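You operate a simulated robot arm through the tools that you are given. There is no shell and no other tool. Be economical: measure what you need, move in short steps, check, and stop when the job is done.

You are at the controls of a simulated robot arm. One attempt, no reset.

TASK
Take the pink tub and put it on the white panel on the work bench.

Only the result counts: the job must be done as asked and must still hold three seconds after the hand-in. Knocking over, shifting, dropping, spilling or breaking anything else fails it.

THE ROBOT
A 7-joint arm with a two-finger parallel gripper, fixed in place. Base frame: the origin is at the foot of the arm, x ahead of it, y to its left, z up; the work surface is at about z = 0.82. Lengths are in m, angles in degrees, forces in N, time in s.
With the tool pointing down near the work surface it reaches from about 0.3 to 0.7 m from the base axis. Its first joint turns from -66.0 to 66.0 degrees. Payload 1.57 kg.
The tool frame sits at the grasp point between the pads (the TCP): z along the fingers, y along the line on which they close. The tips reach 0.03 m beyond it. Largest opening 0.11 m; finger width 0.024, thickness 0.012; the body of the gripper, 0.048 by 0.112 m, starts 0.078 m behind the TCP.
Orientation is that of the tool frame in the base frame, as [roll, pitch, yaw] about the fixed x, y, z axes, in that order (R = Rz(yaw) Ry(pitch) Rx(roll)). With the fingers straight down and closing along the base's y, the tool's x points along the base's -x, its y along +y and its z along -z.

THE INTERFACE
- The arm moves only by the tool step_arm. Its argument "increments" is a list of rows, each a list of 5 numbers: the shift along the tool's x, y, z in units of 30 mm (1.0 is 30 mm), then the turn about the tool's z in units of 8 degrees (1.0 is 8 degrees), then the finger opening in m, from 0 to 0.11. In form: [[x, y, z, yaw, jaw], ...]. A call has 1 to 20 rows; each row shifts and turns the commanded pose from where the row before left it, along the tool's axes as they then stand. A call with a number of a shift or a turn outside -1 to 1 is refused whole. Rows are played at 5 a second. More than 0.05 m and 8.6 degrees between two rows, or a gripper value outside its range, and nothing of the call is played. A pose out of reach is approached as far as the arm can. The call stops where the force on the tool passes 40 N (or 10 N more than at its start, if that is more) or the arm is blocked; 0.2 s more then pass. The fingers move at their own pace (about 0.108 m/s each) and stop on an object; they squeeze with about 33 N. The grip force told is the motor's: it shows also when the fingers shut on nothing. Time passes only in rows, and 0.2 s behind the last, so rows that do not move let the fingers close. It gives the time, the measured TCP pose, the force on the tool (base axes), the opening and the grip force at its end, in the units of the frame above (readings bear some noise), and new pictures: "show" is both (left out), scene, wrist or none.
- Cameras (640 x 400 px; columns grow to the right, rows downward): "scene" is fixed at [0.1724, -0.3968, 1.418]; the picture's right is [0.74, -0.67, 0.00], its down [-0.37, -0.41, -0.83] and it looks along [0.56, 0.62, -0.56] (base axes); focal length 332 px, centre (320, 200). "wrist" rides on the gripper at [-0.036, 0, -0.08] in the tool frame; the picture's right is [0.00, -1.00, 0.00], its down [0.97, 0.00, -0.24] and it looks along [0.24, 0.00, 0.97] (tool axes); focal length 218 px, centre (320, 200). There is no depth. A picture from a camera that has moved, and an enlarged one, comes with that camera's place and axes in the base frame and with its lens. The place of the scene camera against the robot may be out by one fixed shift of up to 0.018 m in any direction.
- close_up(camera, box): a new picture of the part [left, top, right, bottom] of that camera's present view, enlarged. No time passes.
- sign_off(): hands the job in; it is judged then, once.

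Go step by step. Nothing tells you positions but the pictures and the camera data: compare them with the known pose of the tool, close in by small moves and look again before you grip or let go. The budget is 90 turns and 150 pictures, counting those below and the enlarged ones. Unless the task says otherwise, let go and move clear before handing in, and close with one line.

The tools are called after "Emit:" by a JSON object that holds its "op" and its "data". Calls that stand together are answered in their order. step_arm: Moves the arm, as the interface text tells. Its arguments: {"type":"object","properties":{"increments":{"type":"array"},"show":{"type":"string","enum":["both","scene","wrist","none"]}},"required":["increments"]} The other tools are called the same way: close_up (camera, box) takes an enlarged picture of a part of a camera's view; sign_off () hands the job in.

At the start:

```text
clock: 0.0
eef_pos: [0.4776, 0.0327, 1.116]
ee_rot: [-180.0, -0.1, -180.0]
wrist_force: [-0.1, -0.2, 0.0]
gripper_width: 0.1102
grasp_force: 0.0
```

scene: 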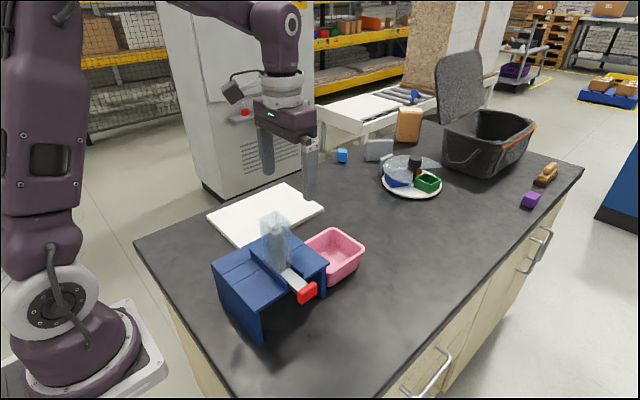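
wrist: 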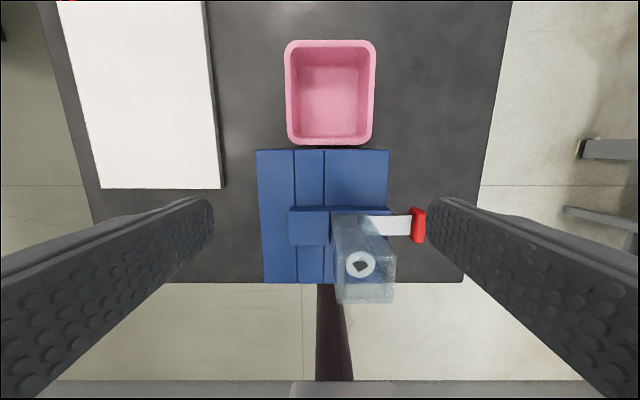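

The pink tub is near (0.59, 0.02), wider than the jaws, right beside the blue box. The white panel is around (0.58, 0.31). I'll look closer before planning a grip on one wall.

Emit:
{"op": "close_up", "data": {"camera": "scene", "box": [200, 170, 400, 295]}}

Emit:
{"op": "close_up", "data": {"camera": "wrist", "box": [240, 20, 440, 145]}}

```text
3.20 times, centred on (300, 232) of scene
camera zoom: at [0.1724, -0.3968, 1.418], right [0.74, -0.67, 0.0], down [-0.37, -0.41, -0.83], along [0.56, 0.62, -0.56], focal length 1061 px, centre (384, 96)
```

zoom: 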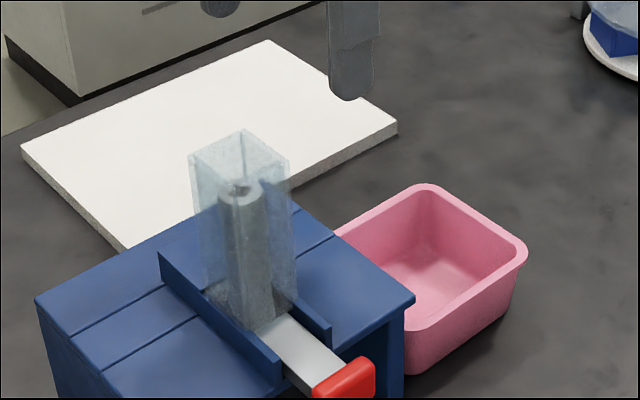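

```text
3.20 times, centred on (340, 82) of wrist
camera zoom: at [0.5135, 0.0326, 1.1958], right [0.0, -1.0, 0.0], down [-0.97, 0.0, 0.24], along [-0.24, 0.0, -0.97], focal length 698 px, centre (256, 576)
```

zoom: 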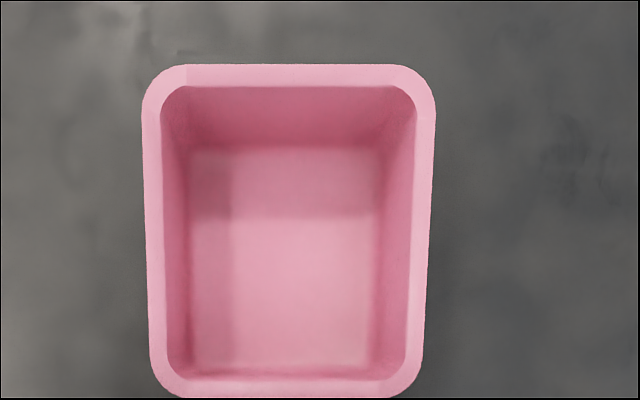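

The tub stands clear by about 1 cm, with its rim near z≈0.885. I'll pinch its right-hand (−y) wall, first moving forward away from the bottle, then sideways, staying high.

Emit:
{"op": "step_arm", "data": {"increments": [[-0.9, 0, 0, 0, 0.11], [-0.9, 0, 0, 0, 0.11], [-0.9, 0, 0, 0, 0.11], [-0.8, 0, 0, 0, 0.11], [0, -0.8, 0, 0, 0.06], [0, -0.8, 0, 0, 0.06], [0, -0.65, 0, 0, 0.06], [0, 0, 1, 0, 0.06], [0, 0, 1, 0, 0.06], [0, 0, 1, 0, 0.06], [0, 0, 0, 0, 0.06]]}}

```text
clock: 2.4
eef_pos: [0.582, -0.0331, 1.0256]
ee_rot: [-180.0, 0.0, 180.0]
wrist_force: [0.1, 0.6, -0.1]
gripper_width: 0.0599
grasp_force: 0.1
camera wrist: at [0.6182, -0.0345, 1.1055], right [0.0, -1.0, 0.0], down [-0.97, 0.0, 0.24], along [-0.24, 0.0, -0.97], focal length 218 px, centre (320, 200)
```

scene: 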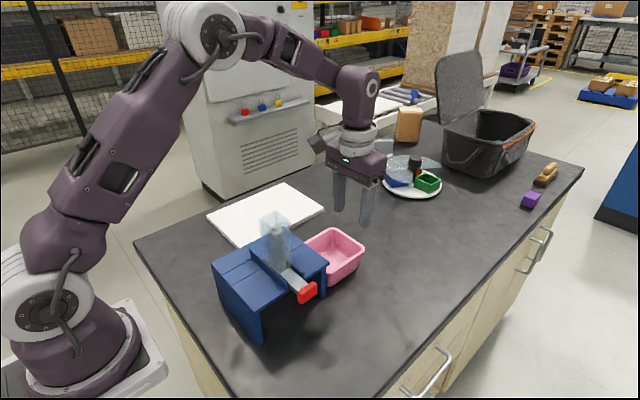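
wrist: 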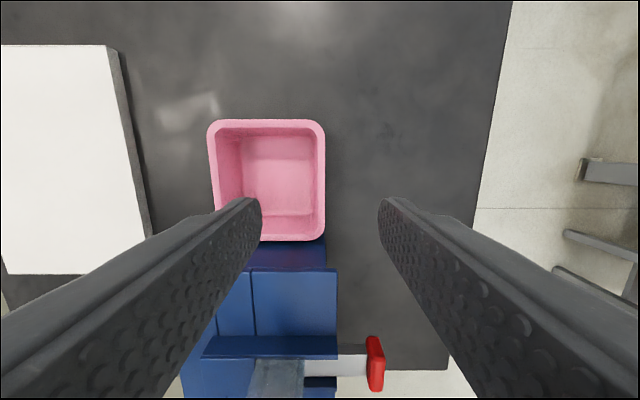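

The rim is at about z=0.88, with the right wall centred near y=−0.036, so the jaw nearly straddles it. I'll nudge over and descend partway to check.

Emit:
{"op": "step_arm", "data": {"increments": [[0, -0.1, 0.5, 0, 0.06], [0, 0, 0.8, 0, 0.06], [0, 0, 0.8, 0, 0.06], [0, 0, 0.6, 0, 0.06], [0, 0, 0, 0, 0.06]]}}

```text
clock: 3.6
eef_pos: [0.582, -0.037, 0.9453]
ee_rot: [179.9, 0.1, -180.0]
wrist_force: [-0.4, 0.2, 0.6]
gripper_width: 0.06
grasp_force: 0.1
camera wrist: at [0.6176, -0.0375, 1.025], right [0.0, -1.0, 0.0], down [-0.97, 0.0, 0.24], along [-0.24, 0.0, -0.97], focal length 218 px, centre (320, 200)
```

scene: 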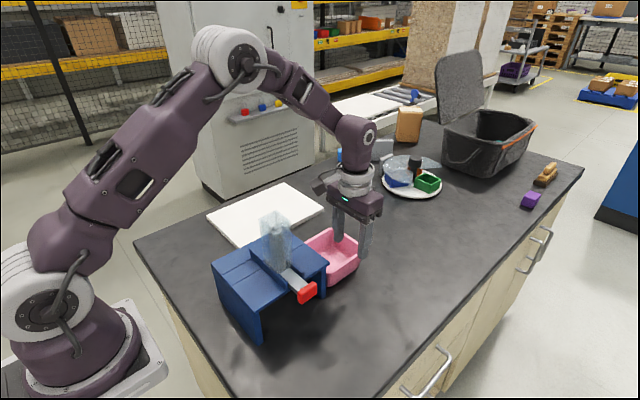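
wrist: 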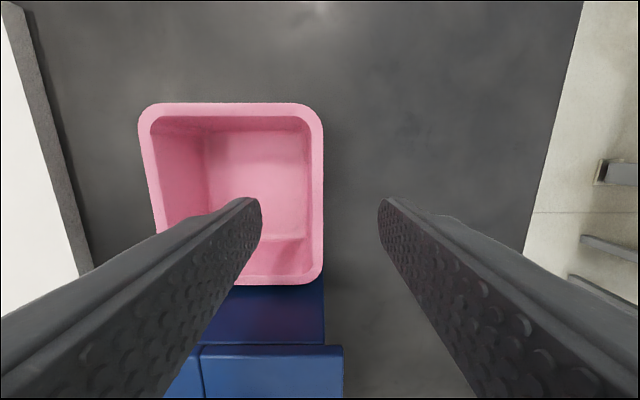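

The jaw straddles the right wall evenly. I'll lower to z≈0.882 and check forces before closing.

Emit:
{"op": "step_arm", "data": {"increments": [[0, 0, 0.7, 0, 0.06], [0, 0, 0.7, 0, 0.06], [0, 0, 0.65, 0, 0.06], [0, 0, 0, 0, 0.06]]}}

```text
clock: 4.6
eef_pos: [0.5829, -0.0373, 0.8839]
ee_rot: [180.0, 0.0, -180.0]
wrist_force: [-1.0, -0.1, 0.2]
gripper_width: 0.0599
grasp_force: 0.1
camera wrist: at [0.6179, -0.0373, 0.9634], right [0.0, -1.0, 0.0], down [-0.97, 0.0, 0.24], along [-0.24, 0.0, -0.97], focal length 218 px, centre (320, 200)
```

scene: 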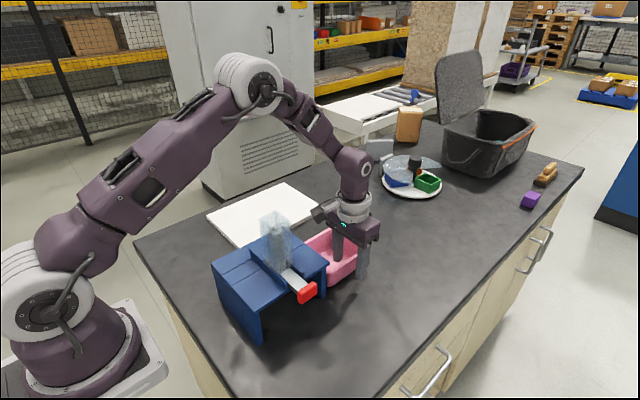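
wrist: 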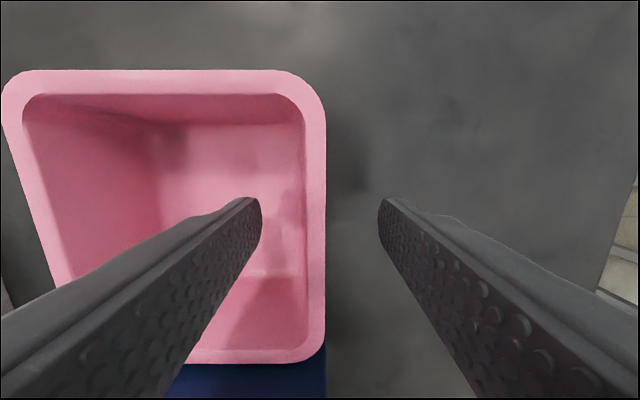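

The pads are either side of the wall with no contact. Closing now.

Emit:
{"op": "step_arm", "data": {"increments": [[0, 0, 0, 0, 0.03], [0, 0, 0, 0, 0.015], [0, 0, 0, 0, 0], [0, 0, 0, 0, 0], [0, 0, 0, 0, 0]], "show": "wrist"}}

```text
clock: 5.8
eef_pos: [0.5827, -0.0351, 0.8851]
ee_rot: [180.0, -0.1, 179.9]
wrist_force: [0.3, 0.0, 6.1]
gripper_width: 0.0053
grasp_force: 25.3
camera wrist: at [0.618, -0.0374, 0.964], right [0.0, -1.0, 0.0], down [-0.97, 0.0, 0.24], along [-0.24, 0.0, -0.97], focal length 218 px, centre (320, 200)
```

wrist: 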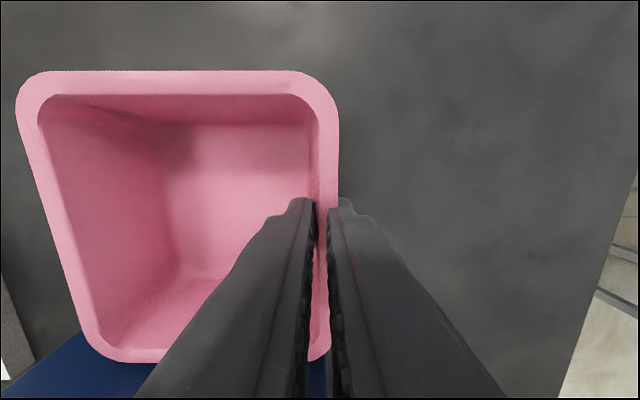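

The wall is held (about 5 mm thick). I'll lift a little and check.

Emit:
{"op": "step_arm", "data": {"increments": [[0, 0, -0.5, 0, 0], [0, 0, -0.5, 0, 0], [0, 0, 0, 0, 0]]}}

```text
clock: 6.6
eef_pos: [0.5821, -0.0371, 0.9133]
ee_rot: [179.9, 0.1, -180.0]
wrist_force: [0.2, -0.3, -0.8]
gripper_width: 0.0036
grasp_force: 24.5
camera wrist: at [0.618, -0.0375, 0.9934], right [0.0, -1.0, 0.0], down [-0.97, 0.0, 0.24], along [-0.24, 0.0, -0.97], focal length 218 px, centre (320, 200)
```

scene: 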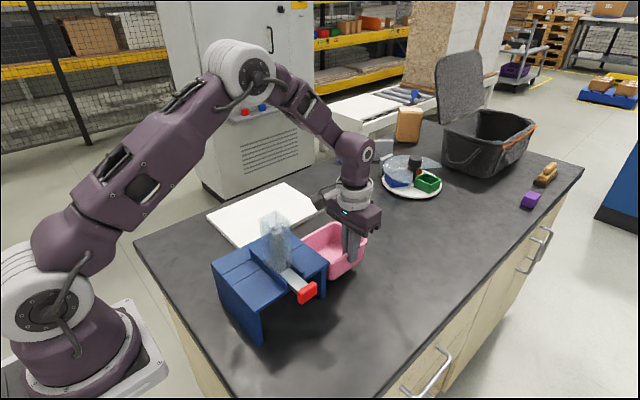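
wrist: 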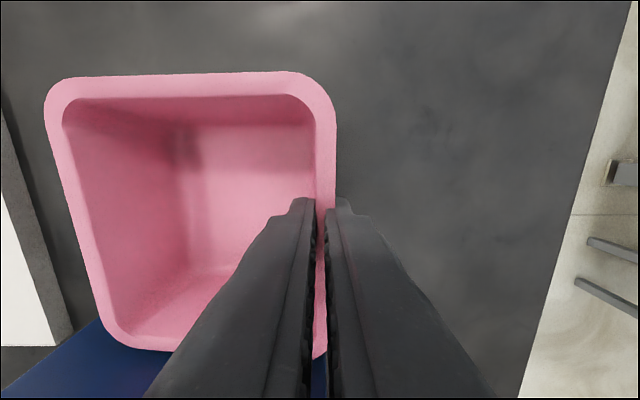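

The lift force is small, and the tub may have tilted rather than lifted cleanly. Zooming in to check.

Emit:
{"op": "close_up", "data": {"camera": "scene", "box": [270, 180, 430, 300]}}

Emit:
{"op": "close_up", "data": {"camera": "wrist", "box": [260, 160, 400, 400]}}

```text
3.33 times, centred on (350, 240) of scene
camera zoom: at [0.1724, -0.3968, 1.418], right [0.74, -0.67, 0.0], down [-0.37, -0.41, -0.83], along [0.56, 0.62, -0.56], focal length 1105 px, centre (220, 67)
```

zoom: 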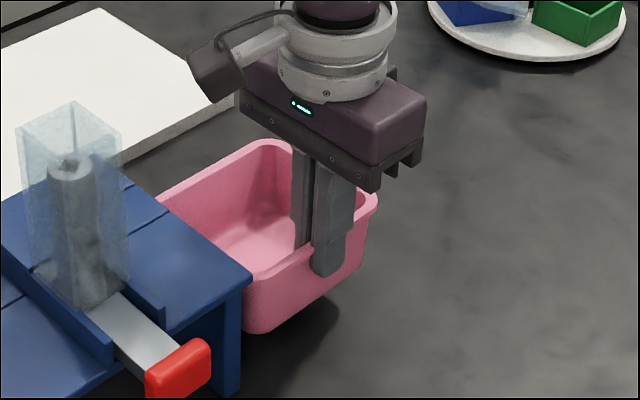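

```text
1.67 times, centred on (330, 280) of wrist
camera zoom: at [0.618, -0.0375, 0.9934], right [0.0, -1.0, 0.0], down [-0.97, 0.0, 0.24], along [-0.24, 0.0, -0.97], focal length 364 px, centre (303, 67)
```

zoom: 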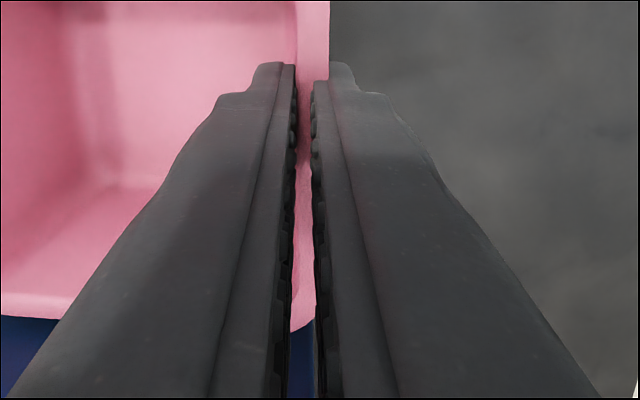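

The tub is up on the gripped side, with the far side hanging lower. I'll lift further and watch whether the grip holds.

Emit:
{"op": "step_arm", "data": {"increments": [[0, 0, -0.5, 0, 0], [0, 0, -0.5, 0, 0], [0, 0, 0, 0, 0], [0, 0, 0, 0, 0]]}}

Emit:
{"op": "close_up", "data": {"camera": "scene", "box": [270, 180, 430, 300]}}

```text
clock: 7.6
eef_pos: [0.5834, -0.0361, 0.9425]
ee_rot: [-180.0, 0.0, 179.9]
wrist_force: [-0.7, 0.3, -0.6]
gripper_width: 0.0033
grasp_force: 23.9
camera wrist: at [0.6182, -0.0377, 1.0235], right [0.0, -1.0, 0.0], down [-0.97, 0.0, 0.24], along [-0.24, 0.0, -0.97], focal length 218 px, centre (320, 200)
```

scene: 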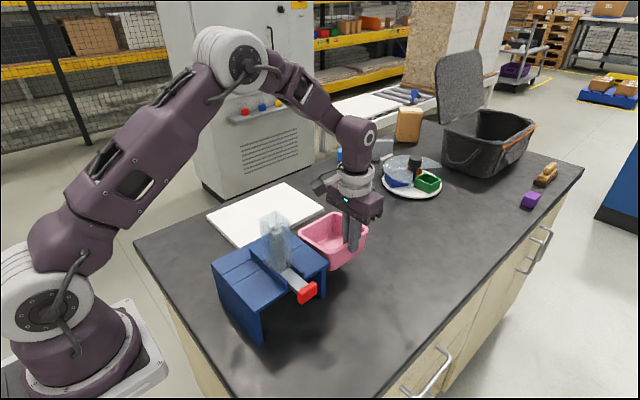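
wrist: 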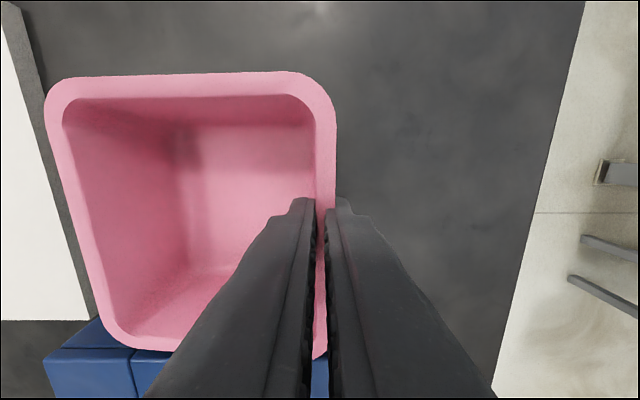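

```text
3.33 times, centred on (350, 240) of scene
camera zoom: at [0.1724, -0.3968, 1.418], right [0.74, -0.67, 0.0], down [-0.37, -0.41, -0.83], along [0.56, 0.62, -0.56], focal length 1105 px, centre (220, 67)
```

zoom: 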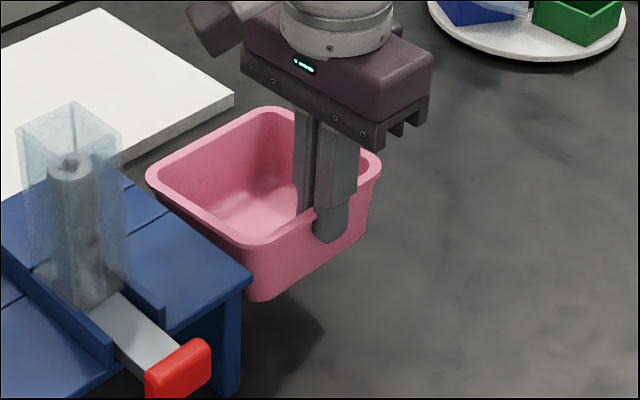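

The grip is stable, with the tub held at about a 10° tilt. The panel spans roughly x 0.45–0.72, y 0.195–0.40. I'll raise, then carry the tub left to bring its centre to about y=0.298.

Emit:
{"op": "step_arm", "data": {"increments": [[-0.3, 0, -0.5, 0, 0], [0, 0, -0.5, 0, 0], [0, 0.4, 0, 0, 0], [0, 0.7, 0, 0, 0], [0, 0.8, 0, 0, 0], [0, 0.8, 0, 0, 0], [0, 0.8, 0, 0, 0], [0, 0.8, 0, 0, 0], [0, 0.8, 0, 0, 0], [0, 0.8, 0, 0, 0], [0, 0.8, 0, 0, 0], [0, 0.8, 0, 0, 0], [0, 0.8, 0, 0, 0], [0, 0.6, 0, 0, 0], [0, 0.3, 0, 0, 0], [0, 0, 0, 0, 0], [0, 0, 0, 0, 0]]}}

```text
clock: 11.2
eef_pos: [0.592, 0.2378, 0.9734]
ee_rot: [-179.9, 0.0, 180.0]
wrist_force: [0.4, -0.3, -1.4]
gripper_width: 0.0032
grasp_force: 24.1
camera wrist: at [0.6278, 0.2378, 1.0529], right [0.0, -1.0, 0.0], down [-0.97, 0.0, 0.24], along [-0.24, 0.0, -0.97], focal length 218 px, centre (320, 200)
```

scene: 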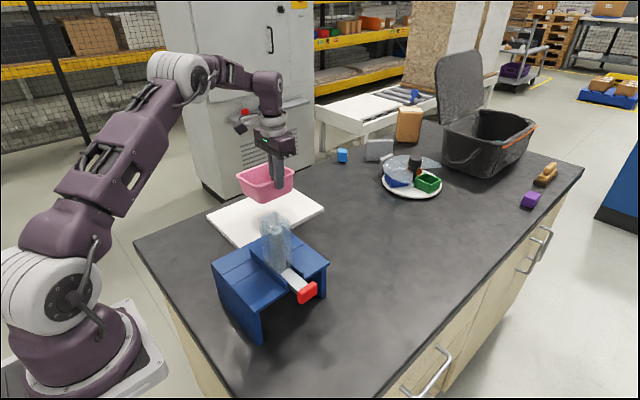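
wrist: 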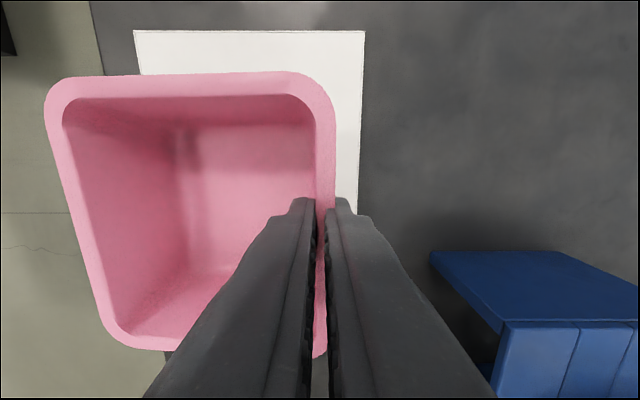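

The tub is over the panel, well inside its edges. Lowering carefully towards contact, expected around z≈0.92.

Emit:
{"op": "step_arm", "data": {"increments": [[0, 0.1, 0.6, 0, 0], [0, 0, 0.5, 0, 0], [0, 0, 0.3, 0, 0], [0, 0, 0, 0, 0]]}}

Emit:
{"op": "close_up", "data": {"camera": "scene", "box": [195, 140, 355, 260]}}

```text
clock: 12.2
eef_pos: [0.5912, 0.2413, 0.9321]
ee_rot: [180.0, 0.0, -180.0]
wrist_force: [-0.6, 0.8, -1.0]
gripper_width: 0.0033
grasp_force: 24.0
camera wrist: at [0.627, 0.2406, 1.0112], right [0.0, -1.0, 0.0], down [-0.97, 0.0, 0.24], along [-0.24, 0.0, -0.97], focal length 218 px, centre (320, 200)
```

scene: 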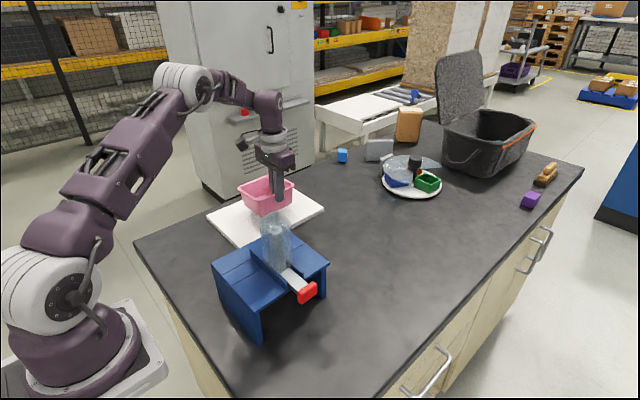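
wrist: 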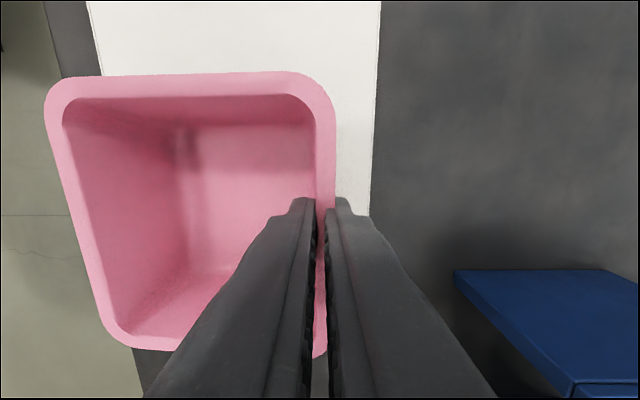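

```text
3.33 times, centred on (275, 200) of scene
camera zoom: at [0.1724, -0.3968, 1.418], right [0.74, -0.67, 0.0], down [-0.37, -0.41, -0.83], along [0.56, 0.62, -0.56], focal length 1105 px, centre (470, 200)
```

zoom: 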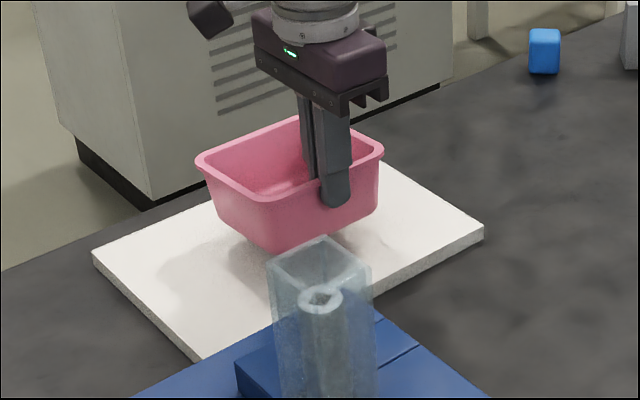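

Still just above the panel with no contact. Lowering in small steps.

Emit:
{"op": "step_arm", "data": {"increments": [[0, 0, 0.2, 0, 0], [0, 0, 0.15, 0, 0], [0, 0, 0.15, 0, 0], [0, 0, 0, 0, 0]]}}

Emit:
{"op": "close_up", "data": {"camera": "scene", "box": [195, 140, 355, 260]}}

```text
clock: 13.2
eef_pos: [0.5921, 0.2411, 0.9176]
ee_rot: [-180.0, 0.1, 180.0]
wrist_force: [-0.6, -1.0, -0.8]
gripper_width: 0.0033
grasp_force: 24.2
camera wrist: at [0.6274, 0.2409, 0.9964], right [0.0, -1.0, 0.0], down [-0.97, 0.0, 0.24], along [-0.24, 0.0, -0.97], focal length 218 px, centre (320, 200)
```

scene: 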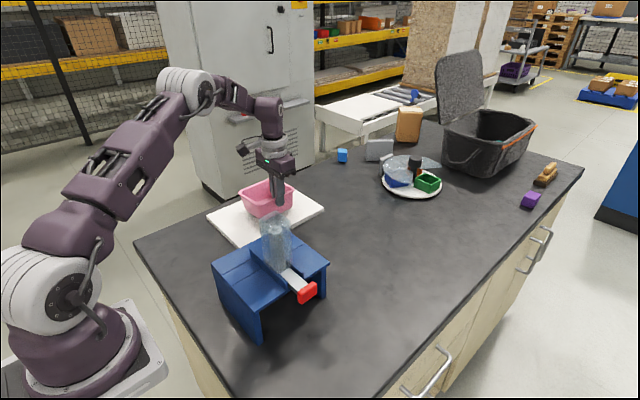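
wrist: 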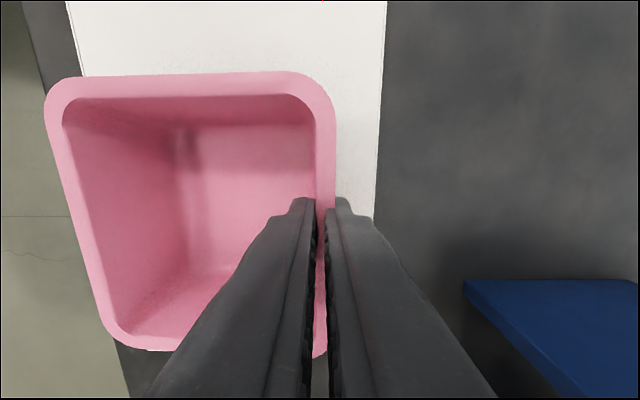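

```text
3.33 times, centred on (275, 200) of scene
camera zoom: at [0.1724, -0.3968, 1.418], right [0.74, -0.67, 0.0], down [-0.37, -0.41, -0.83], along [0.56, 0.62, -0.56], focal length 1105 px, centre (470, 200)
```

zoom: 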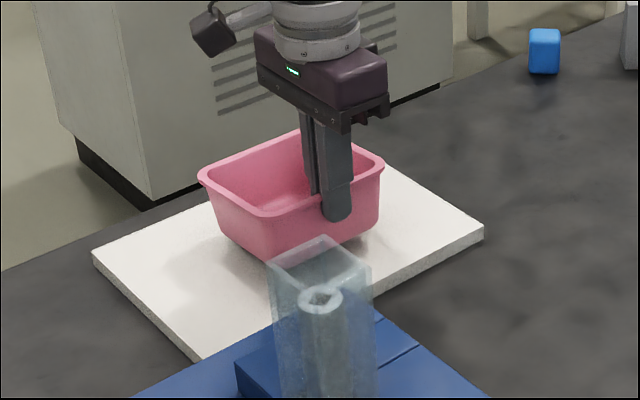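

Close, but still no contact force. I'll continue down in small steps.

Emit:
{"op": "step_arm", "data": {"increments": [[0, 0, 0.12, 0, 0], [0, 0, 0.12, 0, 0], [0, 0, 0.12, 0, 0], [0, 0, 0, 0, 0]]}}

Emit:
{"op": "close_up", "data": {"camera": "scene", "box": [195, 140, 355, 260]}}

```text
clock: 14.2
eef_pos: [0.5918, 0.2406, 0.9058]
ee_rot: [180.0, 0.1, -180.0]
wrist_force: [0.3, -0.8, 3.6]
gripper_width: 0.003
grasp_force: 24.7
camera wrist: at [0.6277, 0.2408, 0.986], right [0.0, -1.0, 0.0], down [-0.97, 0.0, 0.24], along [-0.24, 0.0, -0.97], focal length 218 px, centre (320, 200)
```

scene: 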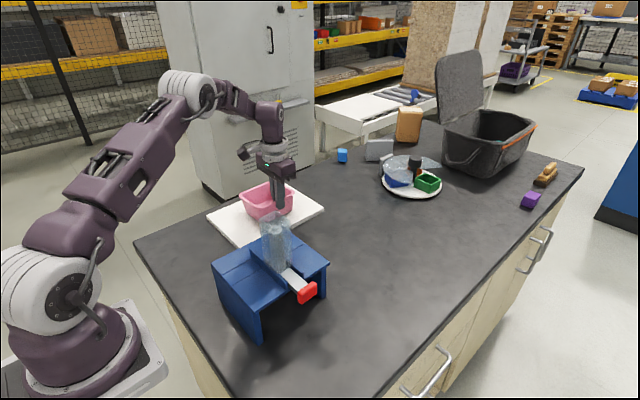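
wrist: 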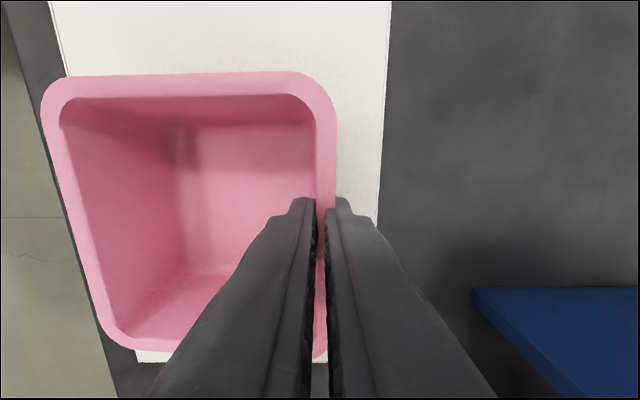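

```text
3.33 times, centred on (275, 200) of scene
camera zoom: at [0.1724, -0.3969, 1.418], right [0.74, -0.67, 0.0], down [-0.37, -0.41, -0.83], along [0.56, 0.62, -0.56], focal length 1105 px, centre (470, 200)
```

zoom: 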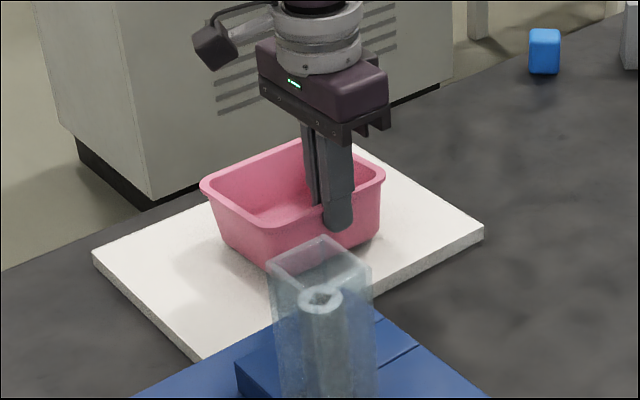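

The low side has touched (3.6 N). A few mm more will level the tub.

Emit:
{"op": "step_arm", "data": {"increments": [[0, 0, 0.1, 0, 0], [0, 0, 0.1, 0, 0], [0, 0, 0.1, 0, 0], [0, 0, 0, 0, 0]]}}

Emit:
{"op": "close_up", "data": {"camera": "scene", "box": [195, 140, 355, 260]}}

```text
clock: 15.2
eef_pos: [0.593, 0.2411, 0.898]
ee_rot: [-180.0, 0.1, -180.0]
wrist_force: [-2.2, -4.5, 22.7]
gripper_width: 0.0052
grasp_force: 25.0
camera wrist: at [0.6276, 0.2407, 0.9779], right [0.0, -1.0, 0.0], down [-0.97, 0.0, 0.24], along [-0.24, 0.0, -0.97], focal length 218 px, centre (320, 200)
```

scene: 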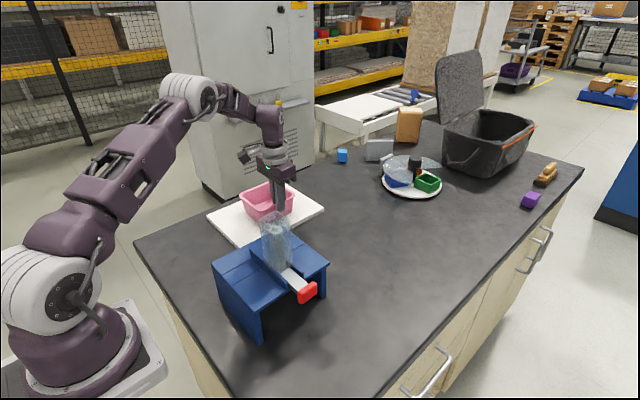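
wrist: 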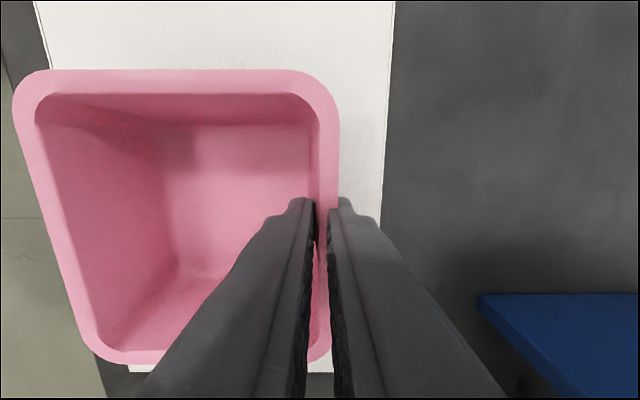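

```text
3.33 times, centred on (275, 200) of scene
camera zoom: at [0.1719, -0.3971, 1.4179], right [0.74, -0.67, 0.0], down [-0.37, -0.41, -0.83], along [0.56, 0.62, -0.56], focal length 1105 px, centre (470, 200)
```

zoom: 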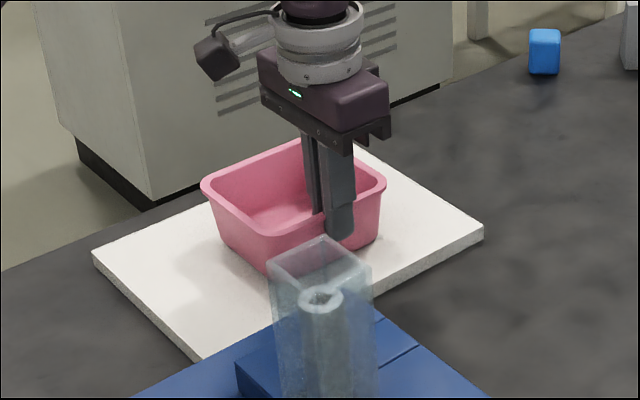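

The tub is now level and seated on the panel. I'll ease off the pressure slightly, then open gently.

Emit:
{"op": "step_arm", "data": {"increments": [[0, 0, -0.08, 0, 0], [0, 0, 0, 0, 0.012], [0, 0, 0, 0, 0.025], [0, 0, 0, 0, 0.045], [0, 0, 0, 0, 0.055], [0, 0, 0, 0, 0.055]], "show": "wrist"}}

```text
clock: 16.6
eef_pos: [0.5915, 0.2412, 0.9003]
ee_rot: [179.9, 0.1, 180.0]
wrist_force: [0.1, -0.5, -0.8]
gripper_width: 0.055
grasp_force: 0.0
camera wrist: at [0.6276, 0.2409, 0.9793], right [0.0, -1.0, 0.0], down [-0.97, 0.0, 0.24], along [-0.24, 0.0, -0.97], focal length 218 px, centre (320, 200)
```

wrist: 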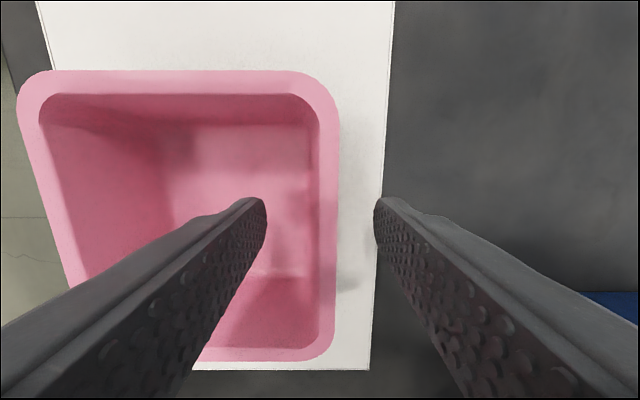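

The tub is free, and both fingers are clear of the wall. Rising straight up.

Emit:
{"op": "step_arm", "data": {"increments": [[0, 0, -0.4, 0, 0.055], [0, 0, -0.7, 0, 0.055], [0, 0, -0.9, 0, 0.055], [0, 0, -0.9, 0, 0.055], [0, 0, -0.9, 0, 0.055], [0, 0, -0.9, 0, 0.055], [0, 0, 0, 0, 0.055], [0, 0, 0, 0, 0.055]]}}

Emit:
{"op": "close_up", "data": {"camera": "scene", "box": [195, 140, 355, 260]}}

```text
clock: 18.4
eef_pos: [0.5922, 0.2407, 1.0405]
ee_rot: [180.0, 0.0, 180.0]
wrist_force: [0.9, 0.6, 0.0]
gripper_width: 0.0549
grasp_force: 0.0
camera wrist: at [0.6278, 0.241, 1.1201], right [0.0, -1.0, 0.0], down [-0.97, 0.0, 0.24], along [-0.24, 0.0, -0.97], focal length 218 px, centre (320, 200)
```

scene: 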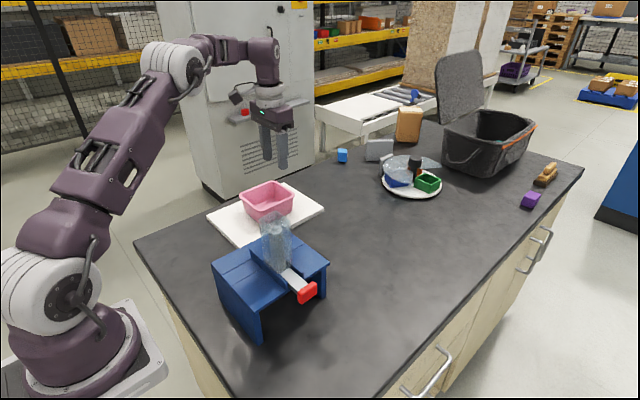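
wrist: 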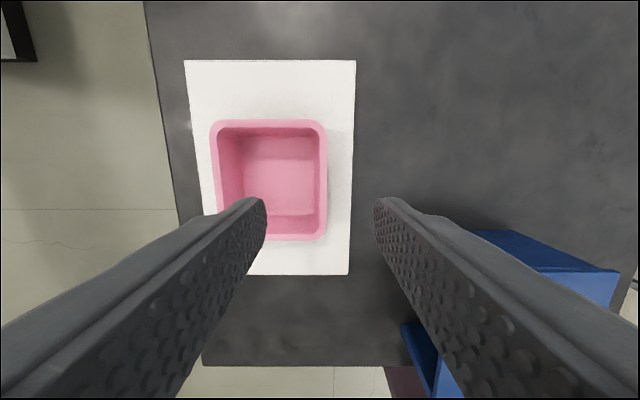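

```text
3.33 times, centred on (275, 200) of scene
camera zoom: at [0.1724, -0.3968, 1.418], right [0.74, -0.67, 0.0], down [-0.37, -0.41, -0.83], along [0.56, 0.62, -0.56], focal length 1105 px, centre (470, 200)
```

zoom: 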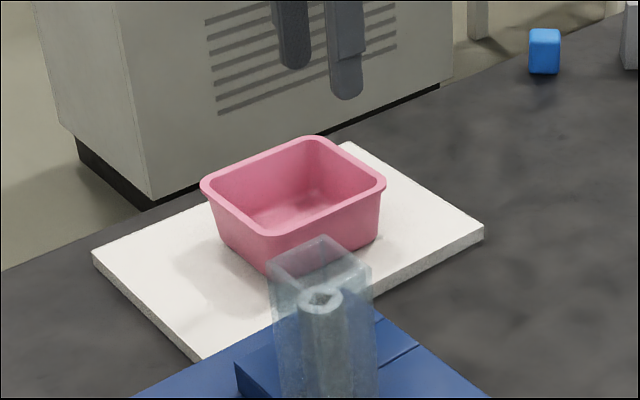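

The tub stands level within the white panel, everything else looks undisturbed, and the gripper is clear. Handing in.

Emit:
{"op": "sign_off", "data": {}}

```text
The job is handed in.
```

The pink tub is on the white panel, level and inside its edges; the gripper is clear, and nothing else looked disturbed in the last pictures before hand-in.
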